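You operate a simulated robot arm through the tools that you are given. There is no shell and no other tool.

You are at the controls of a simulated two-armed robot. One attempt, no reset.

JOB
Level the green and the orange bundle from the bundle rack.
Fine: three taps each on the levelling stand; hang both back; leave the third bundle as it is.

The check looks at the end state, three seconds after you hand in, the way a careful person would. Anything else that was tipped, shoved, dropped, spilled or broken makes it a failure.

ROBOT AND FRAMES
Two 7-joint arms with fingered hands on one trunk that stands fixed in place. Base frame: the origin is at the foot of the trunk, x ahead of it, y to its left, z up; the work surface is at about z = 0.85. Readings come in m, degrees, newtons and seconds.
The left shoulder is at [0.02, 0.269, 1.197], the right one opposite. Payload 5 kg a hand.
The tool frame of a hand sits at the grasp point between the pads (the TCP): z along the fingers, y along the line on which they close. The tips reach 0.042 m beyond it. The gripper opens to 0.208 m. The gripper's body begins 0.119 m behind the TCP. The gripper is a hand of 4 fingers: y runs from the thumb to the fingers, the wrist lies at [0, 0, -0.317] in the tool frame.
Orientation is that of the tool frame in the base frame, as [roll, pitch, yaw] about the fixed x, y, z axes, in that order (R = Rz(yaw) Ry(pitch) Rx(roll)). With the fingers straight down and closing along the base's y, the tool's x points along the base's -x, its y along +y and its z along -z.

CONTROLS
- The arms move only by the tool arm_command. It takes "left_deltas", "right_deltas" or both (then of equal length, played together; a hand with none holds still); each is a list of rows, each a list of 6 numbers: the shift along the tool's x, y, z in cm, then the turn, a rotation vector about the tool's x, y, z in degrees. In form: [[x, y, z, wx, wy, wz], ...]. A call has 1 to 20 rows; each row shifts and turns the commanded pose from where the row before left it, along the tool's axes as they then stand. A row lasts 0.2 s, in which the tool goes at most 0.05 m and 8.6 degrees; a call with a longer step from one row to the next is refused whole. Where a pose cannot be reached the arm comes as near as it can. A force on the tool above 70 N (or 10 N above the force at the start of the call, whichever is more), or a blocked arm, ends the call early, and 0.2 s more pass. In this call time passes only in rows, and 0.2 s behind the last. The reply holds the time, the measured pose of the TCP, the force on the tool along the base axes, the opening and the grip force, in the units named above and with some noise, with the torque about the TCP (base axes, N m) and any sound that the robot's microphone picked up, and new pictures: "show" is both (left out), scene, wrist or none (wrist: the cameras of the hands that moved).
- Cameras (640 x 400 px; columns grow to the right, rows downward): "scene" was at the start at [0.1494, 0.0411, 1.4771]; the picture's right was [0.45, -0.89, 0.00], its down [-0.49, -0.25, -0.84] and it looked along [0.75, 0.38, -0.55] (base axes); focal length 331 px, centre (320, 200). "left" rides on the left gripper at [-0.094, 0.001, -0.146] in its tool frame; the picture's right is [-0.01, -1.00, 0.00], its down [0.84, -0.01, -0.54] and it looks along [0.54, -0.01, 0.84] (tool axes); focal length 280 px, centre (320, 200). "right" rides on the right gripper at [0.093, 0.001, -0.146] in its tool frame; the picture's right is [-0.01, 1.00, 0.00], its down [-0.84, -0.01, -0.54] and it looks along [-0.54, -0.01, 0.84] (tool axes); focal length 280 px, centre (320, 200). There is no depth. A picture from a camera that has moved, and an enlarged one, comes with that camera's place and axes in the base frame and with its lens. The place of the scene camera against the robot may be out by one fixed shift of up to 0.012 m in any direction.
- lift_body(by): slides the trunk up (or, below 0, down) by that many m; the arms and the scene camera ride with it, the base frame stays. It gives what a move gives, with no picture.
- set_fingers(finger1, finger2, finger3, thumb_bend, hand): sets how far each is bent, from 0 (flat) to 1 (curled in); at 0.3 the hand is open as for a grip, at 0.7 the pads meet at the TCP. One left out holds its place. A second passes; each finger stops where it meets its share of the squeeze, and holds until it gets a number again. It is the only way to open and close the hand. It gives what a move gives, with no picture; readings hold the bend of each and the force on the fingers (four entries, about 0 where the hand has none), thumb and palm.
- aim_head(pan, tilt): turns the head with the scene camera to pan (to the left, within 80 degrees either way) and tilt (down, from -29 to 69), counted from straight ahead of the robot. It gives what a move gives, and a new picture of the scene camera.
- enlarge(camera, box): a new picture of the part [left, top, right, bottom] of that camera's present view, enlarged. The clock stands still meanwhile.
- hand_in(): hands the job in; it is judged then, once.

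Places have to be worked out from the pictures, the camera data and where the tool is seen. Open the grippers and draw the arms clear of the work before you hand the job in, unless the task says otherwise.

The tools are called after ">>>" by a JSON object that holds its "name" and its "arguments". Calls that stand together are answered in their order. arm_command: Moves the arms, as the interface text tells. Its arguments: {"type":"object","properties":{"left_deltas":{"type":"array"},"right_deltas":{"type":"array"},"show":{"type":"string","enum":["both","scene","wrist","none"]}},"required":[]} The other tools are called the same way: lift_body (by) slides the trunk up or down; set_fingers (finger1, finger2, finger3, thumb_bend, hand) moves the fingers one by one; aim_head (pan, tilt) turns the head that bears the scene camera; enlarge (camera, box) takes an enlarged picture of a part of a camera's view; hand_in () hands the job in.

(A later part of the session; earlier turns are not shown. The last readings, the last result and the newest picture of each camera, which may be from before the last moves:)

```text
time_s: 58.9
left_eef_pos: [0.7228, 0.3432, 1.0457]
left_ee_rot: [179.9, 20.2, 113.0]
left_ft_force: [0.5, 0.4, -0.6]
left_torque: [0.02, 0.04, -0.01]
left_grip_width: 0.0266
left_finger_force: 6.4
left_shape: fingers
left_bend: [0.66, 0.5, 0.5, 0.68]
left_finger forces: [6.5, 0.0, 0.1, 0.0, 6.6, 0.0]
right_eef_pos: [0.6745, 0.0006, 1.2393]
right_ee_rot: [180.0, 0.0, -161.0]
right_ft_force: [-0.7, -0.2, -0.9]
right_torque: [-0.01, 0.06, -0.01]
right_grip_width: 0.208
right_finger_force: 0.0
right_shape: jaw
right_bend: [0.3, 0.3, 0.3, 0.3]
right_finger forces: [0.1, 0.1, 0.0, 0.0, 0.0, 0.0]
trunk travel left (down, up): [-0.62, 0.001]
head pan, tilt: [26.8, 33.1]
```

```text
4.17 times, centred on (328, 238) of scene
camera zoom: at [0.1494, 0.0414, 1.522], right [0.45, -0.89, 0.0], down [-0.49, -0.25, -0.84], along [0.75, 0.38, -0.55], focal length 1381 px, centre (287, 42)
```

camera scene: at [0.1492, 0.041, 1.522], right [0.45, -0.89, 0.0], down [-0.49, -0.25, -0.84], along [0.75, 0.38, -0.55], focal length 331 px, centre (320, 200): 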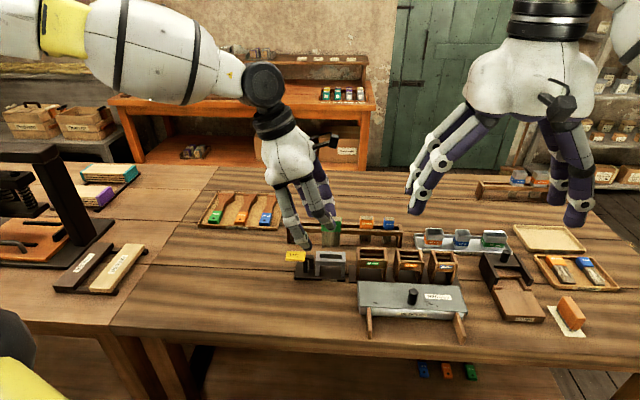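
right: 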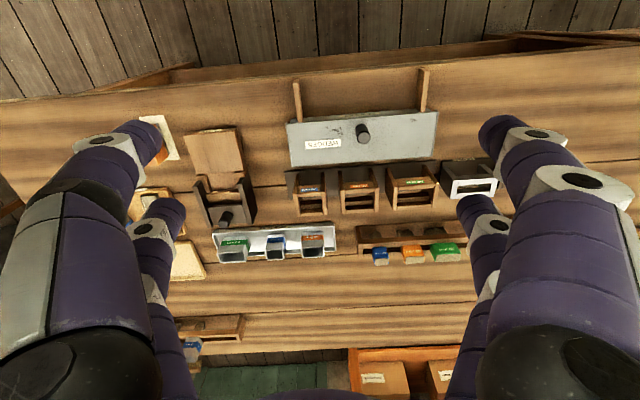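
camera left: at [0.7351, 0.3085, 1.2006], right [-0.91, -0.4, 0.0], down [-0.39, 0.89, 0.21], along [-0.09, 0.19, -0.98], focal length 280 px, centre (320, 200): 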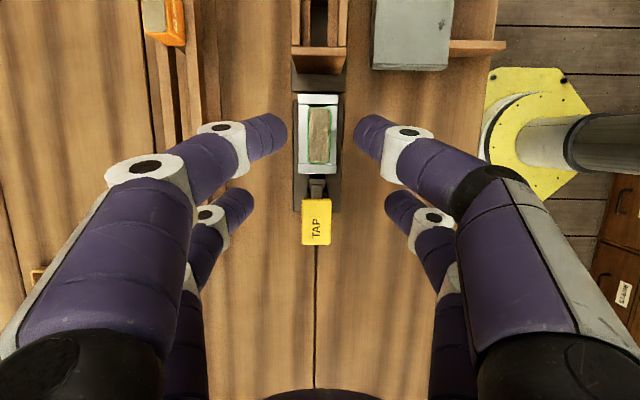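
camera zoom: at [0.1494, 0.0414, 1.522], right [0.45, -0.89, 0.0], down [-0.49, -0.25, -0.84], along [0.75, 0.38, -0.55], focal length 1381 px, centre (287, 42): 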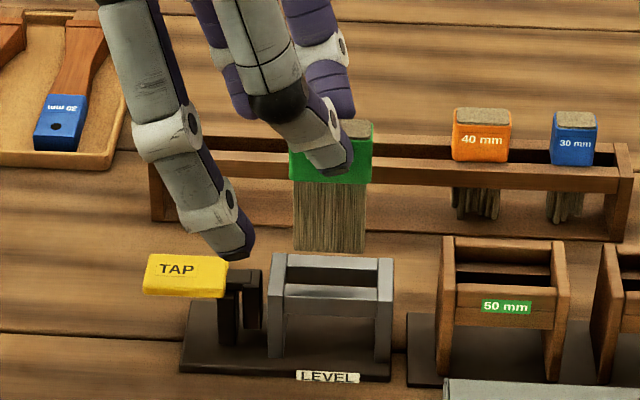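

Green is held straight with level bristles. I carry it back above its old place on the rack.

>>> {"name": "arm_command", "arguments": {"left_deltas": [[-0.571, 2.26, 0.21, 0, 0, 0], [-0.571, 2.26, 0.21, 0, 0, 0], [-0.571, 2.26, 0.21, 0, 0, 0], [-0.571, 2.26, 0.21, 0, 0, 0], [-0.571, 2.26, 0.21, 0, 0, 0], [-0.571, 2.26, 0.21, 0, 0, 0], [0, 0, 0, 0, 0, 0]], "show": "wrist"}}

>>> {"name": "enlarge", "arguments": {"camera": "left", "box": [200, 40, 440, 190]}}

>>> {"name": "enlarge", "arguments": {"camera": "scene", "box": [300, 170, 412, 270]}}

>>> {"name": "enlarge", "arguments": {"camera": "right", "box": [340, 160, 500, 260]}}

```text
time_s: 60.5
left_eef_pos: [0.8602, 0.3635, 1.0478]
left_ee_rot: [179.8, 20.2, 112.8]
left_ft_force: [0.7, -0.4, -0.9]
left_torque: [-0.03, -0.03, 0.02]
left_grip_width: 0.0266
left_finger_force: 6.1
left_shape: fingers
left_bend: [0.66, 0.5, 0.5, 0.68]
left_finger forces: [6.5, 0.0, 0.1, 0.1, 6.5, 0.0]
right_eef_pos: [0.6744, 0.0006, 1.2386]
right_ee_rot: [180.0, 0.0, -161.0]
right_ft_force: [0.1, 0.1, 0.1]
right_torque: [-0.03, -0.02, 0.01]
right_grip_width: 0.2079
right_finger_force: 0.0
right_shape: jaw
right_bend: [0.3, 0.3, 0.3, 0.3]
right_finger forces: [0.1, 0.0, 0.0, 0.1, 0.1, 0.1]
trunk travel left (down, up): [-0.62, 0.001]
head pan, tilt: [26.8, 33.1]
camera left: at [0.876, 0.3284, 1.2169], right [-0.92, -0.4, 0.0], down [-0.39, 0.89, 0.21], along [-0.09, 0.2, -0.98], focal length 280 px, centre (320, 200)
```

left: 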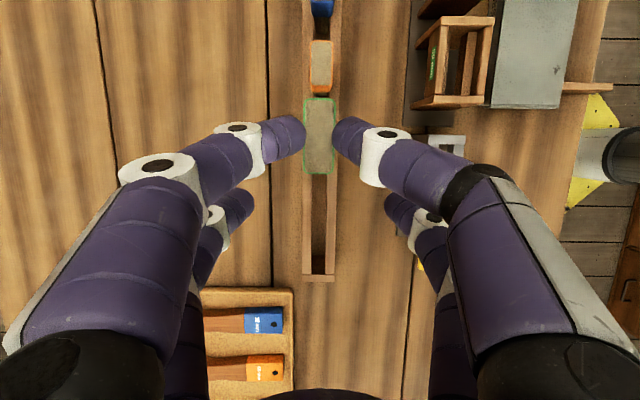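

```text
2.67 times, centred on (320, 115) of left
camera zoom: at [0.876, 0.3284, 1.2169], right [-0.92, -0.4, 0.0], down [-0.39, 0.89, 0.21], along [-0.09, 0.2, -0.98], focal length 748 px, centre (320, 427)
```

zoom: 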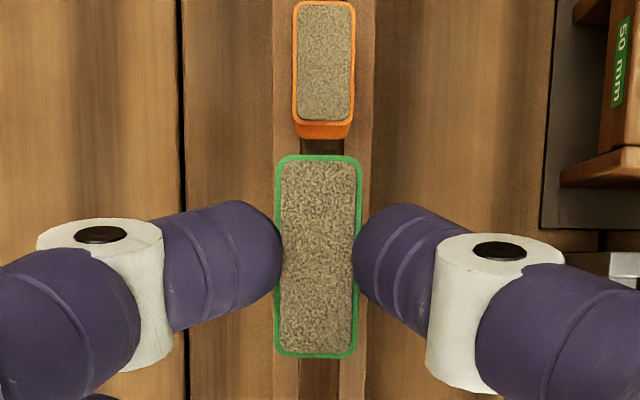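

```text
4.00 times, centred on (356, 220) of scene
camera zoom: at [0.1486, 0.0413, 1.5222], right [0.45, -0.89, 0.0], down [-0.49, -0.25, -0.84], along [0.75, 0.38, -0.55], focal length 1325 px, centre (176, 120)
```

zoom: 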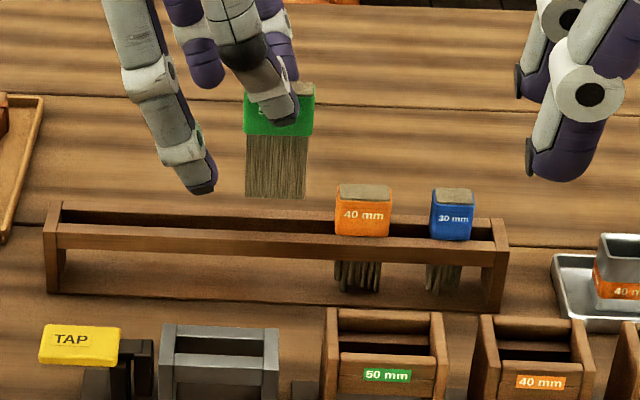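

```text
4.00 times, centred on (420, 210) of right
camera zoom: at [0.5865, -0.0287, 1.3844], right [-0.31, 0.95, 0.0], down [0.8, 0.26, 0.54], along [0.51, 0.17, -0.84], focal length 1122 px, centre (-80, 160)
```

zoom: 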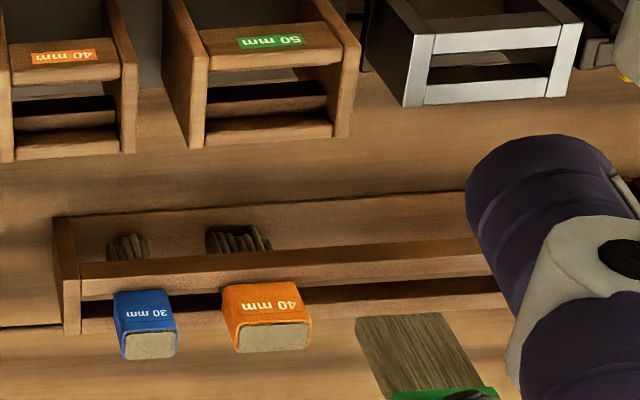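

Aligned with the slot within about 1 mm, as at pick-up. I lower 3.5 cm so the bristle ends enter the slot and check.

>>> {"name": "arm_command", "arguments": {"left_deltas": [[0.33, -0.05, 1.1, 0, 0, 0], [0.4, 0, 1.09, 0, 0, 0], [0.4, 0, 1.09, 0, 0, 0], [0, 0, 0, 0, 0, 0]], "show": "none"}}

>>> {"name": "enlarge", "arguments": {"camera": "left", "box": [200, 40, 440, 190]}}

>>> {"name": "enlarge", "arguments": {"camera": "scene", "box": [310, 180, 390, 260]}}

>>> {"name": "enlarge", "arguments": {"camera": "right", "box": [380, 180, 476, 260]}}

```text
time_s: 61.5
left_eef_pos: [0.8612, 0.3613, 1.0118]
left_ee_rot: [179.8, 20.2, 112.9]
left_ft_force: [0.0, 0.2, -0.2]
left_torque: [0.02, -0.04, -0.02]
left_grip_width: 0.0268
left_finger_force: 6.5
left_shape: fingers
left_bend: [0.66, 0.5, 0.5, 0.68]
left_finger forces: [6.5, 0.1, 0.0, 0.0, 6.5, 0.1]
right_eef_pos: [0.6751, -0.0012, 1.2382]
right_ee_rot: [-180.0, 0.0, -160.9]
right_ft_force: [-1.1, 0.6, -0.7]
right_torque: [0.03, -0.04, -0.02]
right_grip_width: 0.208
right_finger_force: 0.2
right_shape: jaw
right_bend: [0.3, 0.3, 0.3, 0.3]
right_finger forces: [0.0, 0.1, 0.0, 0.0, 0.1, 0.0]
trunk travel left (down, up): [-0.62, 0.001]
head pan, tilt: [26.8, 33.1]
```

```text
2.67 times, centred on (320, 115) of left
camera zoom: at [0.876, 0.3266, 1.1823], right [-0.92, -0.4, 0.0], down [-0.39, 0.89, 0.21], along [-0.09, 0.2, -0.98], focal length 748 px, centre (320, 427)
```

zoom: 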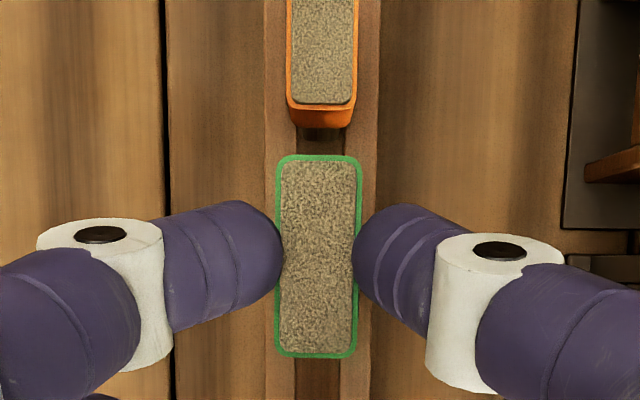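

```text
5.00 times, centred on (350, 220) of scene
camera zoom: at [0.1486, 0.041, 1.5222], right [0.45, -0.89, 0.0], down [-0.49, -0.25, -0.84], along [0.75, 0.38, -0.55], focal length 1657 px, centre (170, 100)
```

zoom: 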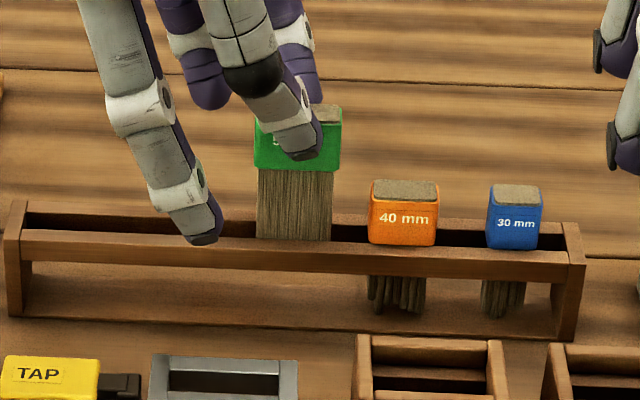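

```text
5.00 times, centred on (428, 220) of right
camera zoom: at [0.5866, -0.0292, 1.3843], right [-0.31, 0.95, 0.0], down [0.8, 0.26, 0.54], along [0.51, 0.17, -0.84], focal length 1402 px, centre (-220, 100)
```

zoom: 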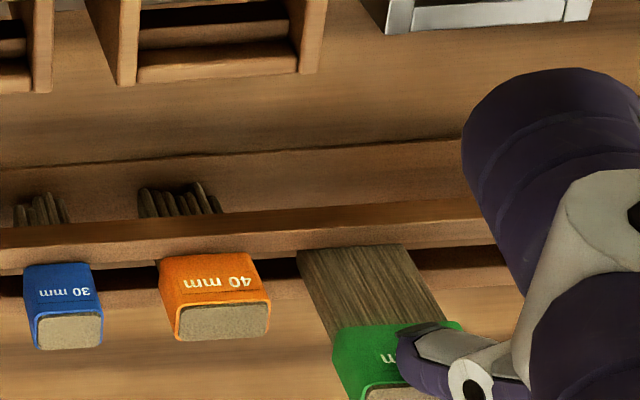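

Bristles are entering the slot between the rails. Lowering further with force checks.

>>> {"name": "arm_command", "arguments": {"left_deltas": [[0.35, -0.05, 0.94, 0, 0, 0], [0.35, 0, 0.94, 0, 0, 0], [0, 0, 0, 0, 0, 0]], "show": "none"}}

>>> {"name": "arm_command", "arguments": {"left_deltas": [[0.31, 0, 0.84, 0, 0, 0], [0.31, 0, 0.84, 0, 0, 0], [0, 0, 0, 0, 0, 0]], "show": "none"}}

>>> {"name": "enlarge", "arguments": {"camera": "left", "box": [200, 40, 440, 190]}}

>>> {"name": "enlarge", "arguments": {"camera": "scene", "box": [310, 190, 390, 260]}}

```text
time_s: 62.3
left_eef_pos: [0.8605, 0.3612, 0.9915]
left_ee_rot: [179.9, 20.2, 112.9]
left_ft_force: [0.1, 0.5, -0.6]
left_torque: [0.04, -0.01, -0.01]
left_grip_width: 0.0268
left_finger_force: 6.4
left_shape: fingers
left_bend: [0.66, 0.5, 0.5, 0.68]
left_finger forces: [6.5, 0.1, 0.1, 0.1, 6.3, 0.0]
right_eef_pos: [0.6752, 0.0002, 1.2387]
right_ee_rot: [180.0, 0.0, -160.9]
right_ft_force: [0.3, -0.3, -0.7]
right_torque: [-0.03, -0.03, 0.0]
right_grip_width: 0.2078
right_finger_force: 0.1
right_shape: jaw
right_bend: [0.3, 0.3, 0.3, 0.3]
right_finger forces: [0.0, 0.1, 0.0, 0.0, 0.0, 0.1]
trunk travel left (down, up): [-0.62, 0.001]
head pan, tilt: [26.8, 33.1]
```

```text
time_s: 63.1
left_eef_pos: [0.8606, 0.3618, 0.9732]
left_ee_rot: [180.0, 20.2, 112.8]
left_ft_force: [0.9, 0.1, -0.2]
left_torque: [0.02, -0.01, 0.01]
left_grip_width: 0.0265
left_finger_force: 5.8
left_shape: fingers
left_bend: [0.66, 0.5, 0.5, 0.68]
left_finger forces: [6.4, 0.0, 0.0, 0.0, 6.4, 0.0]
right_eef_pos: [0.6756, 0.0004, 1.2382]
right_ee_rot: [-180.0, 0.1, -161.0]
right_ft_force: [0.2, 0.4, -0.3]
right_torque: [0.0, 0.03, -0.03]
right_grip_width: 0.2078
right_finger_force: 0.0
right_shape: jaw
right_bend: [0.3, 0.3, 0.3, 0.3]
right_finger forces: [0.0, 0.1, 0.0, 0.0, 0.0, 0.1]
trunk travel left (down, up): [-0.62, 0.001]
head pan, tilt: [26.8, 33.1]
```

```text
2.67 times, centred on (320, 115) of left
camera zoom: at [0.8755, 0.3265, 1.144], right [-0.92, -0.4, 0.0], down [-0.39, 0.89, 0.21], along [-0.09, 0.2, -0.98], focal length 748 px, centre (320, 427)
```

zoom: 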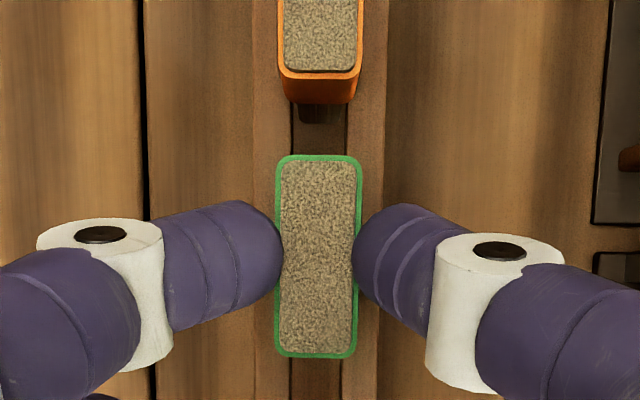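

```text
5.71 times, centred on (350, 225) of scene
camera zoom: at [0.1487, 0.0411, 1.5222], right [0.45, -0.89, 0.0], down [-0.49, -0.25, -0.84], along [0.75, 0.38, -0.55], focal length 1893 px, centre (149, 57)
```

zoom: 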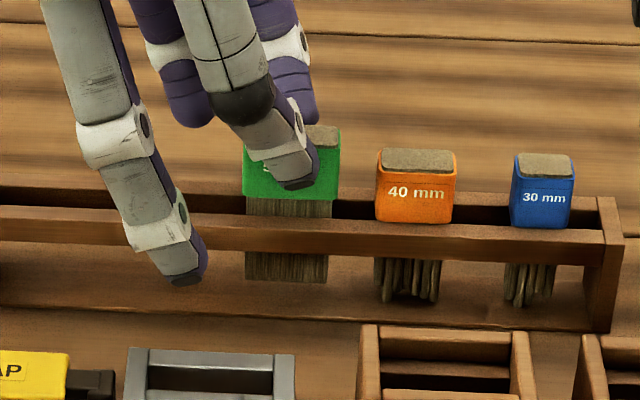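

Good and straight. Expected seating at about z≈0.9615; I approach with small steps.

>>> {"name": "arm_command", "arguments": {"left_deltas": [[0.14, 0, 0.37, 0, 0, 0], [0.14, 0, 0.37, 0, 0, 0], [0, 0, 0, 0, 0, 0]], "show": "none"}}

>>> {"name": "arm_command", "arguments": {"left_deltas": [[0.07, 0, 0.19, 0, 0, 0], [0, 0, 0, 0, 0, 0]], "show": "none"}}

>>> {"name": "enlarge", "arguments": {"camera": "scene", "box": [310, 190, 390, 260]}}

```text
time_s: 63.9
left_eef_pos: [0.8619, 0.3622, 0.9673]
left_ee_rot: [179.9, 20.2, 113.0]
left_ft_force: [0.2, 0.6, -0.1]
left_torque: [0.02, -0.02, 0.0]
left_grip_width: 0.0266
left_finger_force: 6.3
left_shape: fingers
left_bend: [0.66, 0.5, 0.5, 0.68]
left_finger forces: [6.4, 0.0, 0.0, 0.0, 6.4, 0.0]
right_eef_pos: [0.6746, 0.0001, 1.2398]
right_ee_rot: [-180.0, 0.0, -161.0]
right_ft_force: [-0.2, 0.6, 0.4]
right_torque: [0.02, 0.01, 0.02]
right_grip_width: 0.2078
right_finger_force: 0.0
right_shape: jaw
right_bend: [0.3, 0.3, 0.3, 0.3]
right_finger forces: [0.0, 0.1, 0.0, 0.0, 0.0, 0.0]
trunk travel left (down, up): [-0.62, 0.001]
head pan, tilt: [26.8, 33.1]
```

```text
time_s: 64.5
left_eef_pos: [0.8611, 0.3629, 0.9644]
left_ee_rot: [179.9, 20.2, 112.9]
left_ft_force: [0.8, -0.3, 0.1]
left_torque: [0.05, 0.02, 0.01]
left_grip_width: 0.0265
left_finger_force: 6.0
left_shape: fingers
left_bend: [0.66, 0.5, 0.5, 0.68]
left_finger forces: [6.5, 0.1, 0.0, 0.0, 6.4, 0.0]
right_eef_pos: [0.6744, -0.0005, 1.2385]
right_ee_rot: [-180.0, 0.0, -161.1]
right_ft_force: [0.3, 1.2, 0.4]
right_torque: [-0.01, 0.02, -0.02]
right_grip_width: 0.2081
right_finger_force: 0.1
right_shape: jaw
right_bend: [0.3, 0.3, 0.3, 0.3]
right_finger forces: [0.1, 0.0, 0.0, 0.0, 0.1, 0.0]
trunk travel left (down, up): [-0.62, 0.001]
head pan, tilt: [26.8, 33.1]
```

```text
5.71 times, centred on (350, 225) of scene
camera zoom: at [0.1488, 0.0411, 1.5222], right [0.45, -0.89, 0.0], down [-0.49, -0.25, -0.84], along [0.75, 0.38, -0.55], focal length 1893 px, centre (149, 57)
```

zoom: 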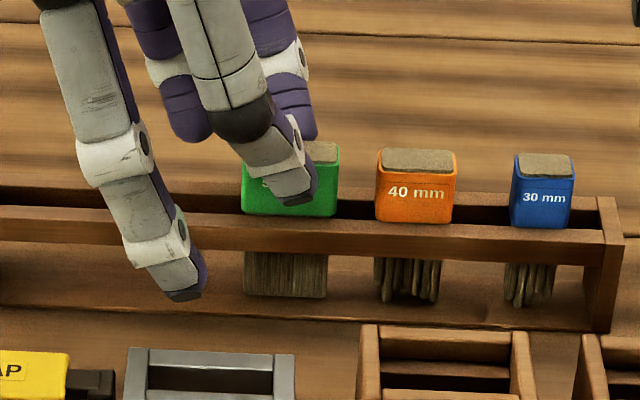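

Still a few mm to go (no contact force). Two more 2 mm steps.

>>> {"name": "arm_command", "arguments": {"left_deltas": [[0.07, 0, 0.19, 0, 0, 0], [0, 0, 0, 0, 0, 0]], "show": "none"}}

>>> {"name": "arm_command", "arguments": {"left_deltas": [[0.07, 0, 0.19, 0, 0, 0], [0, 0, 0, 0, 0, 0]], "show": "none"}}

>>> {"name": "enlarge", "arguments": {"camera": "scene", "box": [310, 190, 390, 260]}}

```text
time_s: 65.1
left_eef_pos: [0.8606, 0.3614, 0.9616]
left_ee_rot: [179.9, 20.1, 112.9]
left_ft_force: [-0.2, -0.1, -0.4]
left_torque: [0.02, 0.0, -0.03]
left_grip_width: 0.0266
left_finger_force: 6.6
left_shape: fingers
left_bend: [0.66, 0.5, 0.5, 0.68]
left_finger forces: [6.4, 0.0, 0.0, 0.0, 6.4, 0.0]
right_eef_pos: [0.6755, 0.0004, 1.2382]
right_ee_rot: [-180.0, 0.1, -161.0]
right_ft_force: [-0.2, 0.5, -0.4]
right_torque: [-0.01, 0.01, 0.01]
right_grip_width: 0.2075
right_finger_force: 0.0
right_shape: jaw
right_bend: [0.3, 0.3, 0.3, 0.3]
right_finger forces: [0.0, 0.0, 0.1, 0.0, 0.1, 0.0]
trunk travel left (down, up): [-0.62, 0.001]
head pan, tilt: [26.8, 33.1]
```

```text
time_s: 65.7
left_eef_pos: [0.8615, 0.3611, 0.9598]
left_ee_rot: [179.7, 20.2, 112.9]
left_ft_force: [1.2, 0.6, 4.1]
left_torque: [-0.15, -0.07, 0.04]
left_grip_width: 0.0266
left_finger_force: 7.3
left_shape: fingers
left_bend: [0.66, 0.5, 0.5, 0.69]
left_finger forces: [7.5, 0.0, 0.0, 0.0, 6.7, 0.1]
right_eef_pos: [0.6757, -0.0003, 1.2388]
right_ee_rot: [180.0, -0.1, -161.0]
right_ft_force: [0.3, -0.4, -0.9]
right_torque: [0.0, 0.01, -0.01]
right_grip_width: 0.2077
right_finger_force: 0.1
right_shape: jaw
right_bend: [0.3, 0.3, 0.3, 0.3]
right_finger forces: [0.0, 0.1, 0.0, 0.0, 0.0, 0.0]
trunk travel left (down, up): [-0.62, 0.001]
head pan, tilt: [26.8, 33.1]
```

```text
5.71 times, centred on (350, 225) of scene
camera zoom: at [0.1486, 0.041, 1.5222], right [0.45, -0.89, 0.0], down [-0.49, -0.25, -0.84], along [0.75, 0.38, -0.55], focal length 1893 px, centre (149, 57)
```

zoom: 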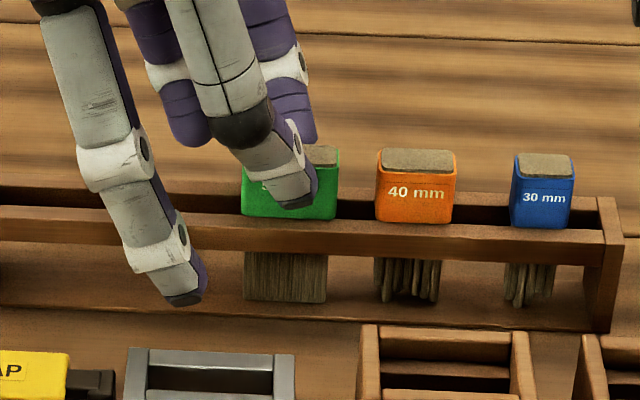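

Contact (4 N) at z≈0.960: seated on the rails. I release a little, then a bit more, and rise.

>>> {"name": "set_fingers", "arguments": {"hand": "left", "finger1": 0.65, "thumb_bend": 0.67}}

>>> {"name": "set_fingers", "arguments": {"hand": "left", "finger1": 0.63, "thumb_bend": 0.65}}

>>> {"name": "enlarge", "arguments": {"camera": "left", "box": [200, 40, 440, 190]}}

>>> {"name": "enlarge", "arguments": {"camera": "scene", "box": [310, 190, 390, 260]}}

```text
time_s: 66.7
left_eef_pos: [0.8609, 0.3623, 0.9594]
left_ee_rot: [179.9, 20.2, 112.9]
left_ft_force: [-0.1, 0.1, 0.4]
left_torque: [0.0, 0.0, -0.02]
left_grip_width: 0.0304
left_finger_force: 0.5
left_shape: fingers
left_bend: [0.65, 0.5, 0.5, 0.67]
left_finger forces: [0.3, 0.0, 0.1, 0.0, 0.4, 0.0]
right_eef_pos: [0.6753, -0.0001, 1.2398]
right_ee_rot: [179.9, 0.0, -161.0]
right_ft_force: [0.8, -0.3, 0.0]
right_torque: [0.03, -0.01, -0.01]
right_grip_width: 0.2082
right_finger_force: 0.0
right_shape: jaw
right_bend: [0.3, 0.3, 0.3, 0.3]
right_finger forces: [0.0, 0.0, 0.0, 0.0, 0.0, 0.0]
trunk travel left (down, up): [-0.62, 0.001]
head pan, tilt: [26.8, 33.1]
```

```text
time_s: 67.7
left_eef_pos: [0.8606, 0.363, 0.9592]
left_ee_rot: [179.9, 20.2, 112.9]
left_ft_force: [0.3, -1.0, 0.8]
left_torque: [-0.03, 0.03, -0.01]
left_grip_width: 0.0396
left_finger_force: 0.2
left_shape: fingers
left_bend: [0.63, 0.5, 0.5, 0.65]
left_finger forces: [0.0, 0.0, 0.1, 0.0, 0.0, 0.0]
right_eef_pos: [0.6752, -0.0012, 1.2388]
right_ee_rot: [179.9, 0.0, -161.0]
right_ft_force: [0.0, 0.0, 0.6]
right_torque: [0.01, 0.02, -0.03]
right_grip_width: 0.2077
right_finger_force: 0.1
right_shape: jaw
right_bend: [0.3, 0.3, 0.3, 0.3]
right_finger forces: [0.0, 0.0, 0.0, 0.0, 0.0, 0.1]
trunk travel left (down, up): [-0.62, 0.001]
head pan, tilt: [26.8, 33.1]
```

```text
2.67 times, centred on (320, 115) of left
camera zoom: at [0.8754, 0.3268, 1.1303], right [-0.92, -0.4, 0.0], down [-0.39, 0.89, 0.21], along [-0.09, 0.2, -0.98], focal length 748 px, centre (320, 427)
```

zoom: 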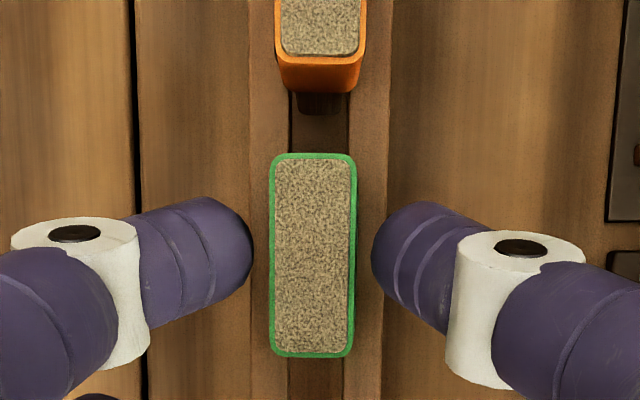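

```text
5.71 times, centred on (350, 225) of scene
camera zoom: at [0.1488, 0.0411, 1.5222], right [0.45, -0.89, 0.0], down [-0.49, -0.25, -0.84], along [0.75, 0.38, -0.55], focal length 1893 px, centre (149, 57)
```

zoom: 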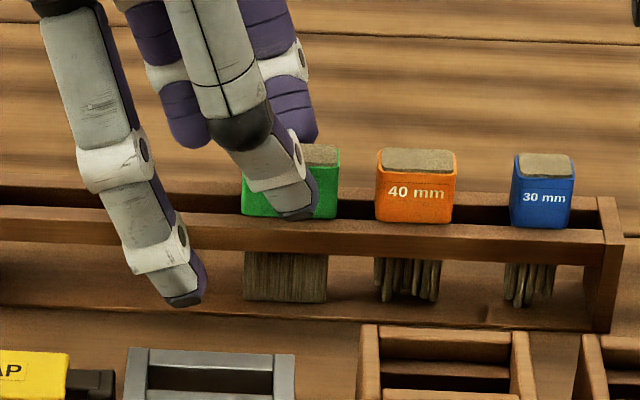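

Green hangs on the rails again, bristles level. I rise clear, reopen the pinch to 0.61, and move along the rack to above orange.

>>> {"name": "arm_command", "arguments": {"left_deltas": [[-0.35, 0, -0.94, 0, 0, 0], [-0.35, 0, -0.94, 0, 0, 0], [-0.86, 0, -2.35, 0, 0, 0], [-0.86, 0, -2.35, 0, 0, 0], [0, 0, 0, 0, 0, 0]], "show": "none"}}

>>> {"name": "set_fingers", "arguments": {"hand": "left", "finger1": 0.61, "thumb_bend": 0.61}}

>>> {"name": "arm_command", "arguments": {"left_deltas": [[-2.0, -0.07, 0.72, 0, 0, 0], [-2.0, -0.07, 0.72, 0, 0, 0], [-1.82, -0.06, 0.7, 0, 0, 0], [0, 0, 0, 0, 0, 0]], "show": "both"}}

>>> {"name": "enlarge", "arguments": {"camera": "left", "box": [200, 40, 440, 190]}}

```text
time_s: 68.9
left_eef_pos: [0.8611, 0.3632, 1.0296]
left_ee_rot: [179.9, 20.2, 113.1]
left_ft_force: [-0.3, 0.2, 0.1]
left_torque: [-0.03, 0.07, -0.03]
left_grip_width: 0.0391
left_finger_force: 0.0
left_shape: fingers
left_bend: [0.63, 0.5, 0.5, 0.65]
left_finger forces: [0.0, 0.1, 0.0, 0.0, 0.0, 0.0]
right_eef_pos: [0.6754, -0.0003, 1.2378]
right_ee_rot: [180.0, 0.0, -161.0]
right_ft_force: [-0.1, -0.2, -0.2]
right_torque: [-0.01, 0.03, -0.04]
right_grip_width: 0.208
right_finger_force: 0.0
right_shape: jaw
right_bend: [0.3, 0.3, 0.3, 0.3]
right_finger forces: [0.0, 0.0, 0.0, 0.1, 0.1, 0.0]
trunk travel left (down, up): [-0.62, 0.001]
head pan, tilt: [26.8, 33.1]
```

```text
time_s: 69.9
left_eef_pos: [0.8605, 0.363, 1.0297]
left_ee_rot: [179.9, 20.2, 112.9]
left_ft_force: [0.2, -1.0, 0.6]
left_torque: [0.02, 0.01, 0.01]
left_grip_width: 0.0543
left_finger_force: 0.0
left_shape: fingers
left_bend: [0.61, 0.5, 0.5, 0.61]
left_finger forces: [0.0, 0.0, 0.0, 0.0, 0.0, 0.1]
right_eef_pos: [0.6744, -0.0004, 1.239]
right_ee_rot: [180.0, -0.1, -160.9]
right_ft_force: [-0.1, 0.6, 0.7]
right_torque: [0.04, 0.0, 0.06]
right_grip_width: 0.208
right_finger_force: 0.1
right_shape: jaw
right_bend: [0.3, 0.3, 0.3, 0.3]
right_finger forces: [0.1, 0.0, 0.0, 0.1, 0.1, 0.0]
trunk travel left (down, up): [-0.62, 0.001]
head pan, tilt: [26.8, 33.1]
```

```text
time_s: 70.9
left_eef_pos: [0.8825, 0.3052, 1.0305]
left_ee_rot: [179.7, 20.3, 113.0]
left_ft_force: [-0.7, 0.5, 0.1]
left_torque: [-0.07, 0.01, 0.0]
left_grip_width: 0.0548
left_finger_force: 0.0
left_shape: fingers
left_bend: [0.61, 0.5, 0.5, 0.61]
left_finger forces: [0.0, 0.0, 0.0, 0.0, 0.0, 0.0]
right_eef_pos: [0.6758, 0.0006, 1.239]
right_ee_rot: [-179.9, 0.0, -161.0]
right_ft_force: [-1.1, -0.1, 0.5]
right_torque: [-0.04, -0.03, 0.0]
right_grip_width: 0.2079
right_finger_force: 0.0
right_shape: jaw
right_bend: [0.3, 0.3, 0.3, 0.3]
right_finger forces: [0.0, 0.1, 0.0, 0.0, 0.0, 0.1]
trunk travel left (down, up): [-0.62, 0.001]
head pan, tilt: [26.8, 33.1]
camera scene: at [0.1485, 0.0416, 1.5222], right [0.45, -0.89, 0.0], down [-0.49, -0.25, -0.84], along [0.75, 0.38, -0.55], focal length 331 px, centre (320, 200)
camera left: at [0.8972, 0.2705, 1.2001], right [-0.91, -0.4, 0.0], down [-0.39, 0.89, 0.21], along [-0.09, 0.2, -0.98], focal length 280 px, centre (320, 200)
```

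scene: 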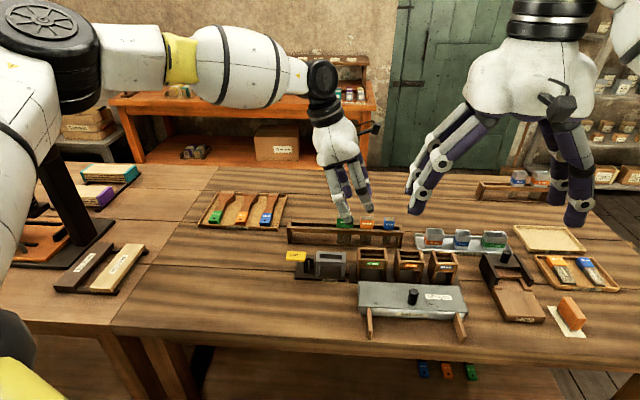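
left: 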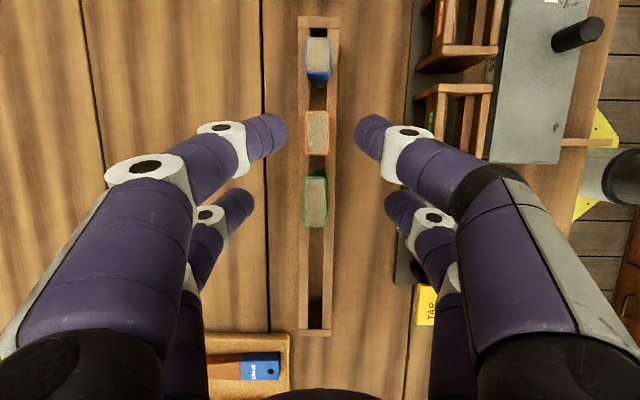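

```text
2.67 times, centred on (320, 115) of left
camera zoom: at [0.8972, 0.2705, 1.2001], right [-0.91, -0.4, 0.0], down [-0.39, 0.89, 0.21], along [-0.09, 0.2, -0.98], focal length 748 px, centre (320, 427)
```

zoom: 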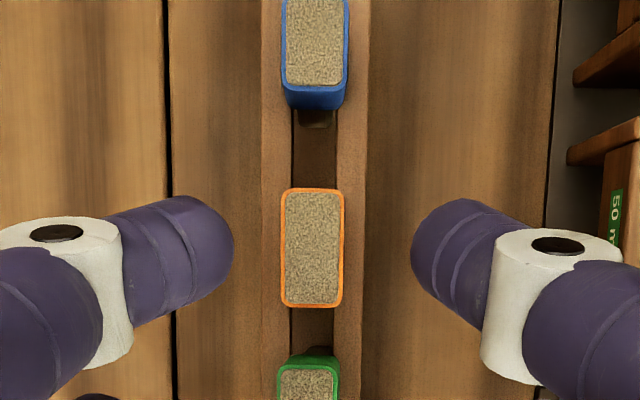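

Reached without trouble. Orange is 3 mm farther than the finger midline; I correct and descend to TCP z≈0.961 as for green.

>>> {"name": "arm_command", "arguments": {"left_deltas": [[0.71, 0.3, 2.2, 0, 0, 0], [0.8, 0, 2.17, 0, 0, 0], [0.8, 0, 2.17, 0, 0, 0], [0, 0, 0, 0, 0, 0]], "show": "none"}}

>>> {"name": "enlarge", "arguments": {"camera": "left", "box": [200, 40, 440, 190]}}

>>> {"name": "enlarge", "arguments": {"camera": "scene", "box": [330, 190, 410, 250]}}

```text
time_s: 71.9
left_eef_pos: [0.8802, 0.3085, 0.9627]
left_ee_rot: [179.7, 20.3, 112.9]
left_ft_force: [-0.7, 0.0, 0.7]
left_torque: [0.03, 0.0, 0.04]
left_grip_width: 0.0543
left_finger_force: 0.0
left_shape: fingers
left_bend: [0.61, 0.5, 0.5, 0.61]
left_finger forces: [0.0, 0.0, 0.0, 0.1, 0.1, 0.0]
left hand out of reach, approached as far as the arm can: row 3
right_eef_pos: [0.6752, -0.0005, 1.2401]
right_ee_rot: [179.9, 0.0, -161.0]
right_ft_force: [0.3, -0.2, 0.7]
right_torque: [0.07, -0.06, -0.05]
right_grip_width: 0.2076
right_finger_force: 0.0
right_shape: jaw
right_bend: [0.3, 0.3, 0.3, 0.3]
right_finger forces: [0.0, 0.0, 0.0, 0.0, 0.0, 0.0]
trunk travel left (down, up): [-0.62, 0.001]
head pan, tilt: [26.8, 33.1]
```

```text
2.67 times, centred on (320, 115) of left
camera zoom: at [0.8954, 0.2728, 1.1335], right [-0.91, -0.4, 0.0], down [-0.39, 0.89, 0.21], along [-0.09, 0.19, -0.98], focal length 748 px, centre (320, 427)
```

zoom: 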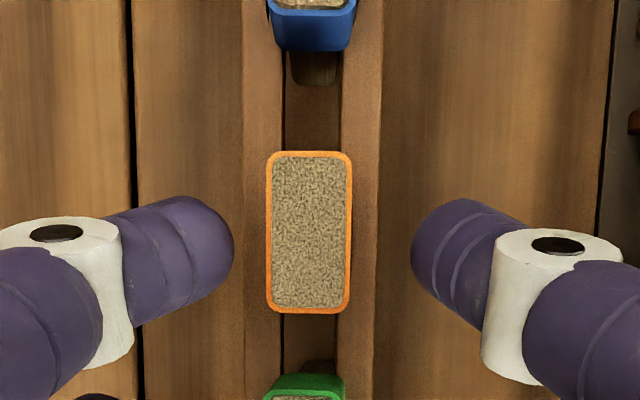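

```text
6.67 times, centred on (370, 220) of scene
camera zoom: at [0.1484, 0.0408, 1.5223], right [0.45, -0.89, 0.0], down [-0.49, -0.25, -0.84], along [0.75, 0.38, -0.55], focal length 2209 px, centre (-13, 67)
```

zoom: 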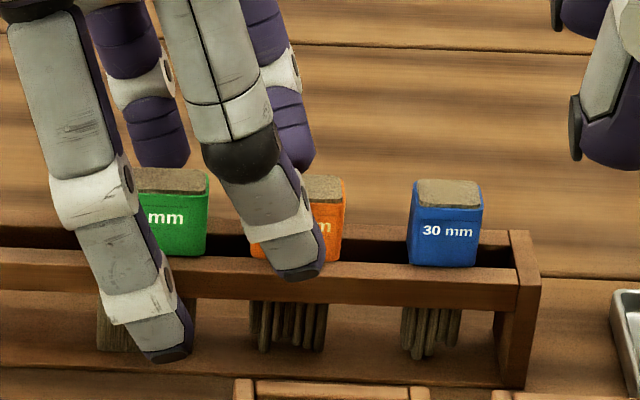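

The last row hit the reach limit, leaving orange 3 mm off. I rise 2 cm and lean the hand 8.6° more, which moves the wrist further left, then re-centre.

>>> {"name": "arm_command", "arguments": {"left_deltas": [[-0.69, 0, -1.88, 0, 0, 0], [0, 0, 0, 0, -4.3, 0], [0, 0, 0, 0, -4.3, 0], [-0.23, 0.27, 0.125, 0, 0, 0], [0, 0, 0, 0, 0, 0]], "show": "none"}}

>>> {"name": "enlarge", "arguments": {"camera": "left", "box": [200, 40, 440, 190]}}

>>> {"name": "enlarge", "arguments": {"camera": "scene", "box": [330, 180, 410, 250]}}

```text
time_s: 73.1
left_eef_pos: [0.8841, 0.3065, 0.9832]
left_ee_rot: [179.7, 28.9, 112.8]
left_ft_force: [-0.8, 1.1, 0.1]
left_torque: [-0.03, -0.06, 0.02]
left_grip_width: 0.0546
left_finger_force: 0.1
left_shape: fingers
left_bend: [0.61, 0.5, 0.5, 0.61]
left_finger forces: [0.0, 0.0, 0.1, 0.1, 0.1, 0.0]
right_eef_pos: [0.6742, 0.0001, 1.2394]
right_ee_rot: [-180.0, -0.1, -161.0]
right_ft_force: [0.7, 0.6, 1.2]
right_torque: [-0.01, -0.08, 0.03]
right_grip_width: 0.2077
right_finger_force: 0.2
right_shape: jaw
right_bend: [0.3, 0.3, 0.3, 0.3]
right_finger forces: [0.1, 0.1, 0.1, 0.1, 0.1, 0.0]
trunk travel left (down, up): [-0.62, 0.001]
head pan, tilt: [26.8, 33.1]
```

```text
2.67 times, centred on (320, 115) of left
camera zoom: at [0.8888, 0.2956, 1.1571], right [-0.92, -0.4, 0.0], down [-0.4, 0.91, 0.07], along [-0.03, 0.06, -1.0], focal length 748 px, centre (320, 427)
```

zoom: 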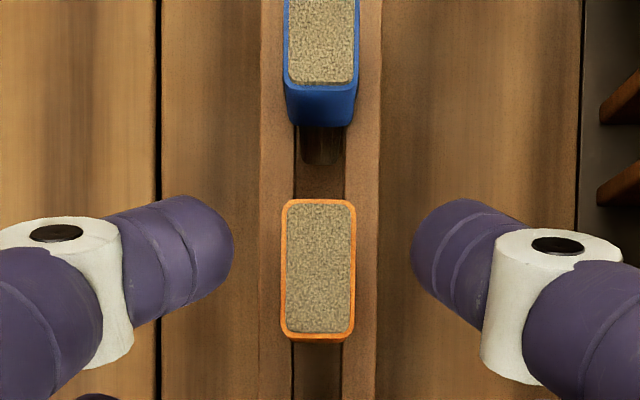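

```text
5.71 times, centred on (370, 215) of scene
camera zoom: at [0.1482, 0.0414, 1.5222], right [0.45, -0.89, 0.0], down [-0.49, -0.25, -0.84], along [0.75, 0.38, -0.55], focal length 1893 px, centre (34, 114)
```

zoom: 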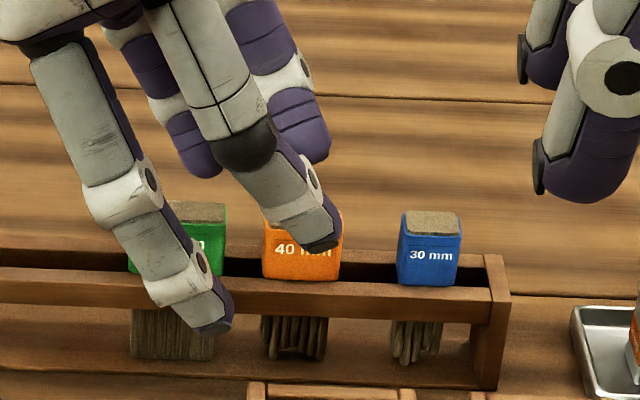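

Reached with a 29° lean; orange is centred between the tips within a millimetre. I lower 2.9 cm to the grip height and check the thumb against the rail.

>>> {"name": "arm_command", "arguments": {"left_deltas": [[0.7, 0, 1.27, 0, 0, 0], [0.7, 0, 1.27, 0, 0, 0], [0, 0, 0, 0, 0, 0]], "show": "none"}}

>>> {"name": "enlarge", "arguments": {"camera": "left", "box": [200, 40, 440, 190]}}

>>> {"name": "enlarge", "arguments": {"camera": "scene", "box": [330, 190, 410, 250]}}

>>> {"name": "enlarge", "arguments": {"camera": "right", "box": [350, 180, 470, 260]}}

```text
time_s: 73.9
left_eef_pos: [0.8839, 0.3073, 0.9537]
left_ee_rot: [179.8, 28.8, 112.9]
left_ft_force: [0.2, 0.2, 0.2]
left_torque: [0.0, -0.01, -0.01]
left_grip_width: 0.0545
left_finger_force: 0.2
left_shape: fingers
left_bend: [0.61, 0.5, 0.5, 0.61]
left_finger forces: [0.0, 0.0, 0.0, 0.0, 0.0, 0.0]
right_eef_pos: [0.6742, -0.001, 1.2386]
right_ee_rot: [-179.9, 0.0, -160.9]
right_ft_force: [-0.7, 0.4, -0.3]
right_torque: [-0.04, -0.08, 0.02]
right_grip_width: 0.2079
right_finger_force: 0.0
right_shape: jaw
right_bend: [0.3, 0.3, 0.3, 0.3]
right_finger forces: [0.1, 0.0, 0.0, 0.0, 0.0, 0.0]
trunk travel left (down, up): [-0.62, 0.001]
head pan, tilt: [26.8, 33.1]
```

```text
2.67 times, centred on (320, 115) of left
camera zoom: at [0.8886, 0.2946, 1.1275], right [-0.92, -0.4, 0.0], down [-0.4, 0.91, 0.07], along [-0.03, 0.06, -1.0], focal length 748 px, centre (320, 427)
```

zoom: 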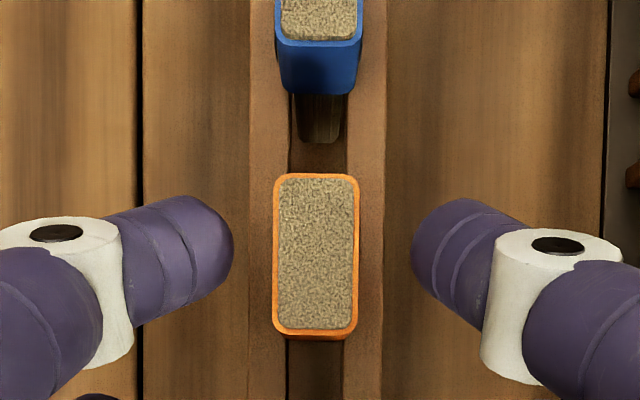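

```text
6.67 times, centred on (370, 220) of scene
camera zoom: at [0.1486, 0.0412, 1.5222], right [0.45, -0.89, 0.0], down [-0.49, -0.25, -0.84], along [0.75, 0.38, -0.55], focal length 2209 px, centre (-13, 67)
```

zoom: 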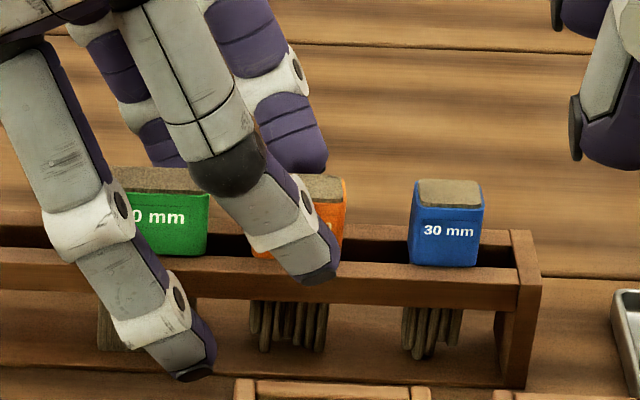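

```text
5.00 times, centred on (410, 220) of right
camera zoom: at [0.5866, -0.029, 1.3843], right [-0.31, 0.95, 0.0], down [0.8, 0.26, 0.54], along [0.51, 0.17, -0.84], focal length 1402 px, centre (-130, 100)
```

zoom: 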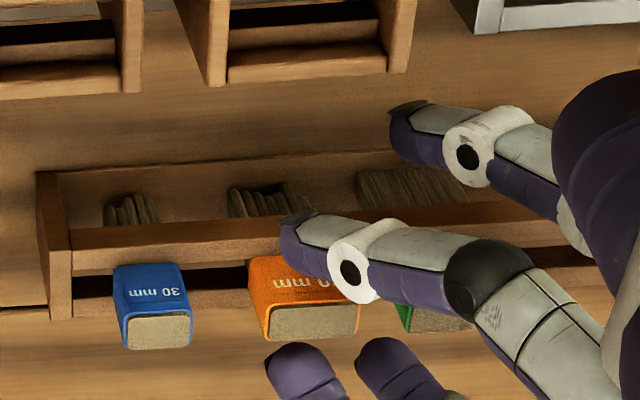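

The thumb underside is still ~5 mm below rail height at this opening; I raise 4 mm, narrow slightly to check, then close.

>>> {"name": "arm_command", "arguments": {"left_deltas": [[-0.2, 0, -0.36, 0, 0, 0], [0, 0, 0, 0, 0, 0]], "show": "none"}}

>>> {"name": "set_fingers", "arguments": {"hand": "left", "finger1": 0.64, "thumb_bend": 0.64}}

>>> {"name": "enlarge", "arguments": {"camera": "left", "box": [200, 40, 440, 190]}}

>>> {"name": "enlarge", "arguments": {"camera": "scene", "box": [330, 190, 410, 250]}}

```text
time_s: 74.5
left_eef_pos: [0.884, 0.3049, 0.9579]
left_ee_rot: [179.8, 28.9, 112.8]
left_ft_force: [-0.2, -0.4, -0.4]
left_torque: [-0.03, 0.02, 0.01]
left_grip_width: 0.0547
left_finger_force: 0.1
left_shape: fingers
left_bend: [0.61, 0.5, 0.5, 0.61]
left_finger forces: [0.0, 0.1, 0.0, 0.1, 0.0, 0.0]
right_eef_pos: [0.6749, -0.0004, 1.2385]
right_ee_rot: [-180.0, 0.0, -161.0]
right_ft_force: [0.2, -0.7, -0.3]
right_torque: [-0.01, 0.03, -0.01]
right_grip_width: 0.2081
right_finger_force: 0.2
right_shape: jaw
right_bend: [0.3, 0.3, 0.3, 0.3]
right_finger forces: [0.1, 0.0, 0.1, 0.0, 0.0, 0.1]
trunk travel left (down, up): [-0.62, 0.001]
head pan, tilt: [26.8, 33.1]
```

```text
time_s: 75.5
left_eef_pos: [0.8836, 0.3053, 0.9575]
left_ee_rot: [179.8, 28.9, 112.9]
left_ft_force: [-0.3, 0.3, 0.7]
left_torque: [-0.01, 0.0, -0.01]
left_grip_width: 0.0405
left_finger_force: 0.1
left_shape: fingers
left_bend: [0.64, 0.5, 0.5, 0.64]
left_finger forces: [0.0, 0.1, 0.0, 0.0, 0.0, 0.0]
right_eef_pos: [0.675, 0.0007, 1.2387]
right_ee_rot: [-180.0, 0.0, -161.0]
right_ft_force: [-0.6, 0.6, -0.7]
right_torque: [0.01, -0.04, -0.01]
right_grip_width: 0.208
right_finger_force: 0.1
right_shape: jaw
right_bend: [0.3, 0.3, 0.3, 0.3]
right_finger forces: [0.1, 0.0, 0.0, 0.0, 0.0, 0.0]
trunk travel left (down, up): [-0.62, 0.001]
head pan, tilt: [26.8, 33.1]
```

```text
2.67 times, centred on (320, 115) of left
camera zoom: at [0.8886, 0.2945, 1.1318], right [-0.92, -0.4, 0.0], down [-0.4, 0.91, 0.07], along [-0.03, 0.06, -1.0], focal length 748 px, centre (320, 427)
```

zoom: 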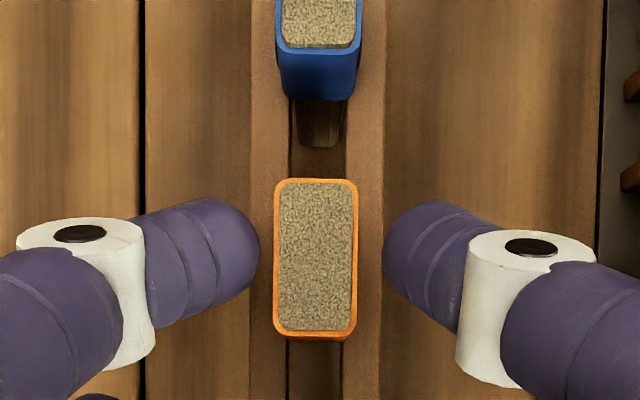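

```text
6.67 times, centred on (370, 220) of scene
camera zoom: at [0.1487, 0.0411, 1.5222], right [0.45, -0.89, 0.0], down [-0.49, -0.25, -0.84], along [0.75, 0.38, -0.55], focal length 2209 px, centre (-13, 67)
```

zoom: 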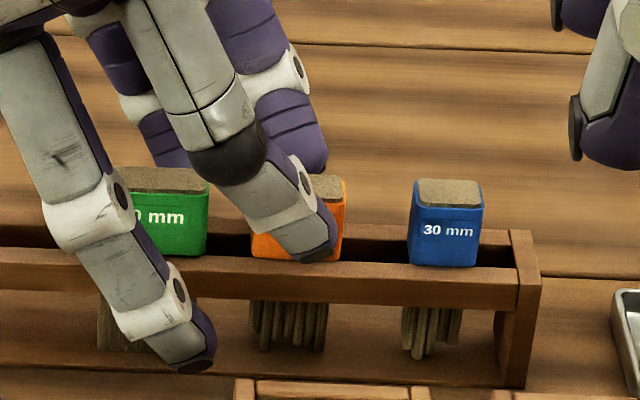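

The thumb is now above the rail. The cap is slightly nearer finger1, so I shift 0.8 mm outward and close.

>>> {"name": "arm_command", "arguments": {"left_deltas": [[0, 0.08, 0, 0, 0, 0], [0, 0, 0, 0, 0, 0]], "show": "none"}}

>>> {"name": "set_fingers", "arguments": {"hand": "left", "finger1": 0.7, "thumb_bend": 0.7}}

>>> {"name": "enlarge", "arguments": {"camera": "left", "box": [200, 40, 440, 190]}}

>>> {"name": "enlarge", "arguments": {"camera": "scene", "box": [330, 190, 410, 250]}}

```text
time_s: 76.1
left_eef_pos: [0.8852, 0.3072, 0.9574]
left_ee_rot: [179.8, 28.8, 112.9]
left_ft_force: [0.3, -0.5, -1.0]
left_torque: [0.0, 0.03, -0.01]
left_grip_width: 0.0405
left_finger_force: 0.0
left_shape: fingers
left_bend: [0.64, 0.5, 0.5, 0.64]
left_finger forces: [0.0, 0.0, 0.1, 0.1, 0.1, 0.0]
right_eef_pos: [0.6729, 0.0004, 1.2384]
right_ee_rot: [180.0, 0.1, -161.0]
right_ft_force: [0.7, 0.4, -0.2]
right_torque: [0.01, -0.01, -0.03]
right_grip_width: 0.2082
right_finger_force: 0.0
right_shape: jaw
right_bend: [0.3, 0.3, 0.3, 0.3]
right_finger forces: [0.0, 0.0, 0.0, 0.0, 0.1, 0.0]
trunk travel left (down, up): [-0.62, 0.001]
head pan, tilt: [26.8, 33.1]
```

```text
time_s: 77.1
left_eef_pos: [0.8846, 0.3054, 0.9574]
left_ee_rot: [179.8, 28.8, 112.9]
left_ft_force: [-0.6, -0.1, 0.1]
left_torque: [0.05, 0.05, 0.03]
left_grip_width: 0.0268
left_finger_force: 6.5
left_shape: fingers
left_bend: [0.66, 0.5, 0.5, 0.68]
left_finger forces: [6.5, 0.0, 0.0, 0.0, 6.7, 0.1]
right_eef_pos: [0.6745, -0.0001, 1.2395]
right_ee_rot: [-180.0, 0.1, -160.9]
right_ft_force: [-0.2, -0.2, 0.5]
right_torque: [0.02, -0.02, -0.02]
right_grip_width: 0.2078
right_finger_force: 0.1
right_shape: jaw
right_bend: [0.3, 0.3, 0.3, 0.3]
right_finger forces: [0.0, 0.0, 0.0, 0.0, 0.0, 0.1]
trunk travel left (down, up): [-0.62, 0.001]
head pan, tilt: [26.8, 33.1]
```

```text
2.67 times, centred on (320, 115) of left
camera zoom: at [0.8895, 0.2949, 1.1318], right [-0.92, -0.4, 0.0], down [-0.4, 0.91, 0.07], along [-0.03, 0.06, -1.0], focal length 748 px, centre (320, 427)
```

zoom: 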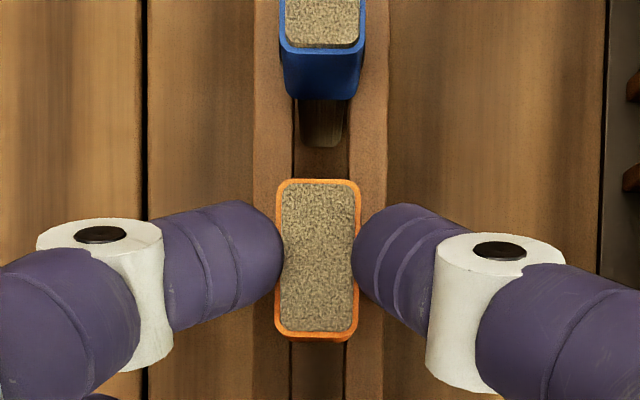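

```text
6.67 times, centred on (370, 220) of scene
camera zoom: at [0.1488, 0.0411, 1.5221], right [0.45, -0.89, 0.0], down [-0.49, -0.25, -0.84], along [0.75, 0.38, -0.55], focal length 2209 px, centre (-13, 67)
```

zoom: 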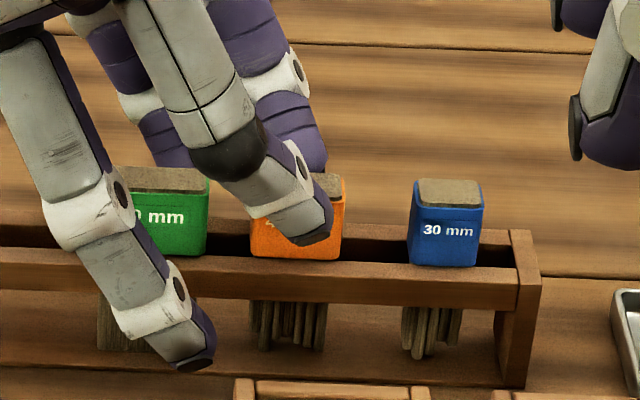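

Orange is gripped (6.5 N). I lift in 2 cm steps, watching reach.

>>> {"name": "arm_command", "arguments": {"left_deltas": [[-0.48, 0, -0.88, 0, 0, 0], [-0.48, 0, -0.88, 0, 0, 0], [0, 0, 0, 0, 0, 0]], "show": "none"}}

>>> {"name": "arm_command", "arguments": {"left_deltas": [[-0.48, 0, -0.88, 0, 0, 0], [-0.48, 0, -0.88, 0, 0, 0], [0, 0, 0, 0, 0, 0]], "show": "none"}}

>>> {"name": "enlarge", "arguments": {"camera": "scene", "box": [330, 170, 410, 250]}}

```text
time_s: 77.9
left_eef_pos: [0.8846, 0.3059, 0.9791]
left_ee_rot: [179.9, 28.7, 112.9]
left_ft_force: [0.7, -0.5, 0.0]
left_torque: [0.01, 0.03, 0.03]
left_grip_width: 0.027
left_finger_force: 6.3
left_shape: fingers
left_bend: [0.66, 0.5, 0.5, 0.68]
left_finger forces: [6.5, 0.0, 0.0, 0.1, 6.6, 0.1]
right_eef_pos: [0.6746, 0.0005, 1.239]
right_ee_rot: [-179.9, 0.0, -161.0]
right_ft_force: [-0.1, 0.6, 0.1]
right_torque: [-0.01, 0.02, 0.01]
right_grip_width: 0.2074
right_finger_force: 0.1
right_shape: jaw
right_bend: [0.3, 0.3, 0.3, 0.3]
right_finger forces: [0.0, 0.1, 0.0, 0.0, 0.0, 0.1]
trunk travel left (down, up): [-0.62, 0.001]
head pan, tilt: [26.8, 33.1]
```

```text
time_s: 78.7
left_eef_pos: [0.8852, 0.3058, 0.9974]
left_ee_rot: [180.0, 28.8, 112.8]
left_ft_force: [-0.6, -0.6, -1.0]
left_torque: [-0.01, -0.01, -0.01]
left_grip_width: 0.0268
left_finger_force: 7.2
left_shape: fingers
left_bend: [0.66, 0.5, 0.5, 0.68]
left_finger forces: [6.6, 0.0, 0.0, 0.0, 6.5, 0.0]
right_eef_pos: [0.6748, -0.0004, 1.2391]
right_ee_rot: [-179.9, -0.1, -160.9]
right_ft_force: [1.0, 0.4, -1.1]
right_torque: [-0.01, 0.04, 0.01]
right_grip_width: 0.2081
right_finger_force: 0.1
right_shape: jaw
right_bend: [0.3, 0.3, 0.3, 0.3]
right_finger forces: [0.0, 0.0, 0.0, 0.0, 0.1, 0.0]
trunk travel left (down, up): [-0.62, 0.001]
head pan, tilt: [26.8, 33.1]
```

```text
5.00 times, centred on (370, 210) of scene
camera zoom: at [0.1489, 0.0412, 1.5221], right [0.45, -0.89, 0.0], down [-0.49, -0.25, -0.84], along [0.75, 0.38, -0.55], focal length 1657 px, centre (70, 150)
```

zoom: 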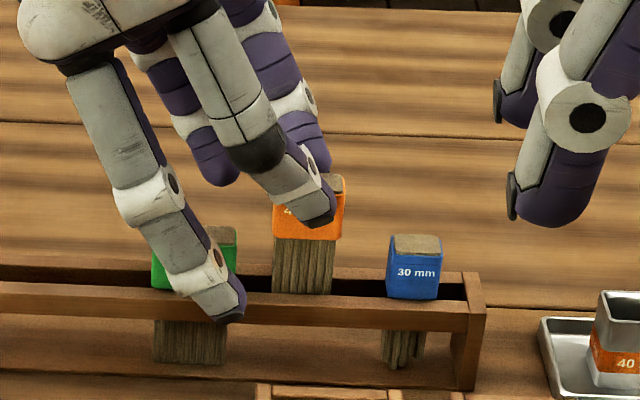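

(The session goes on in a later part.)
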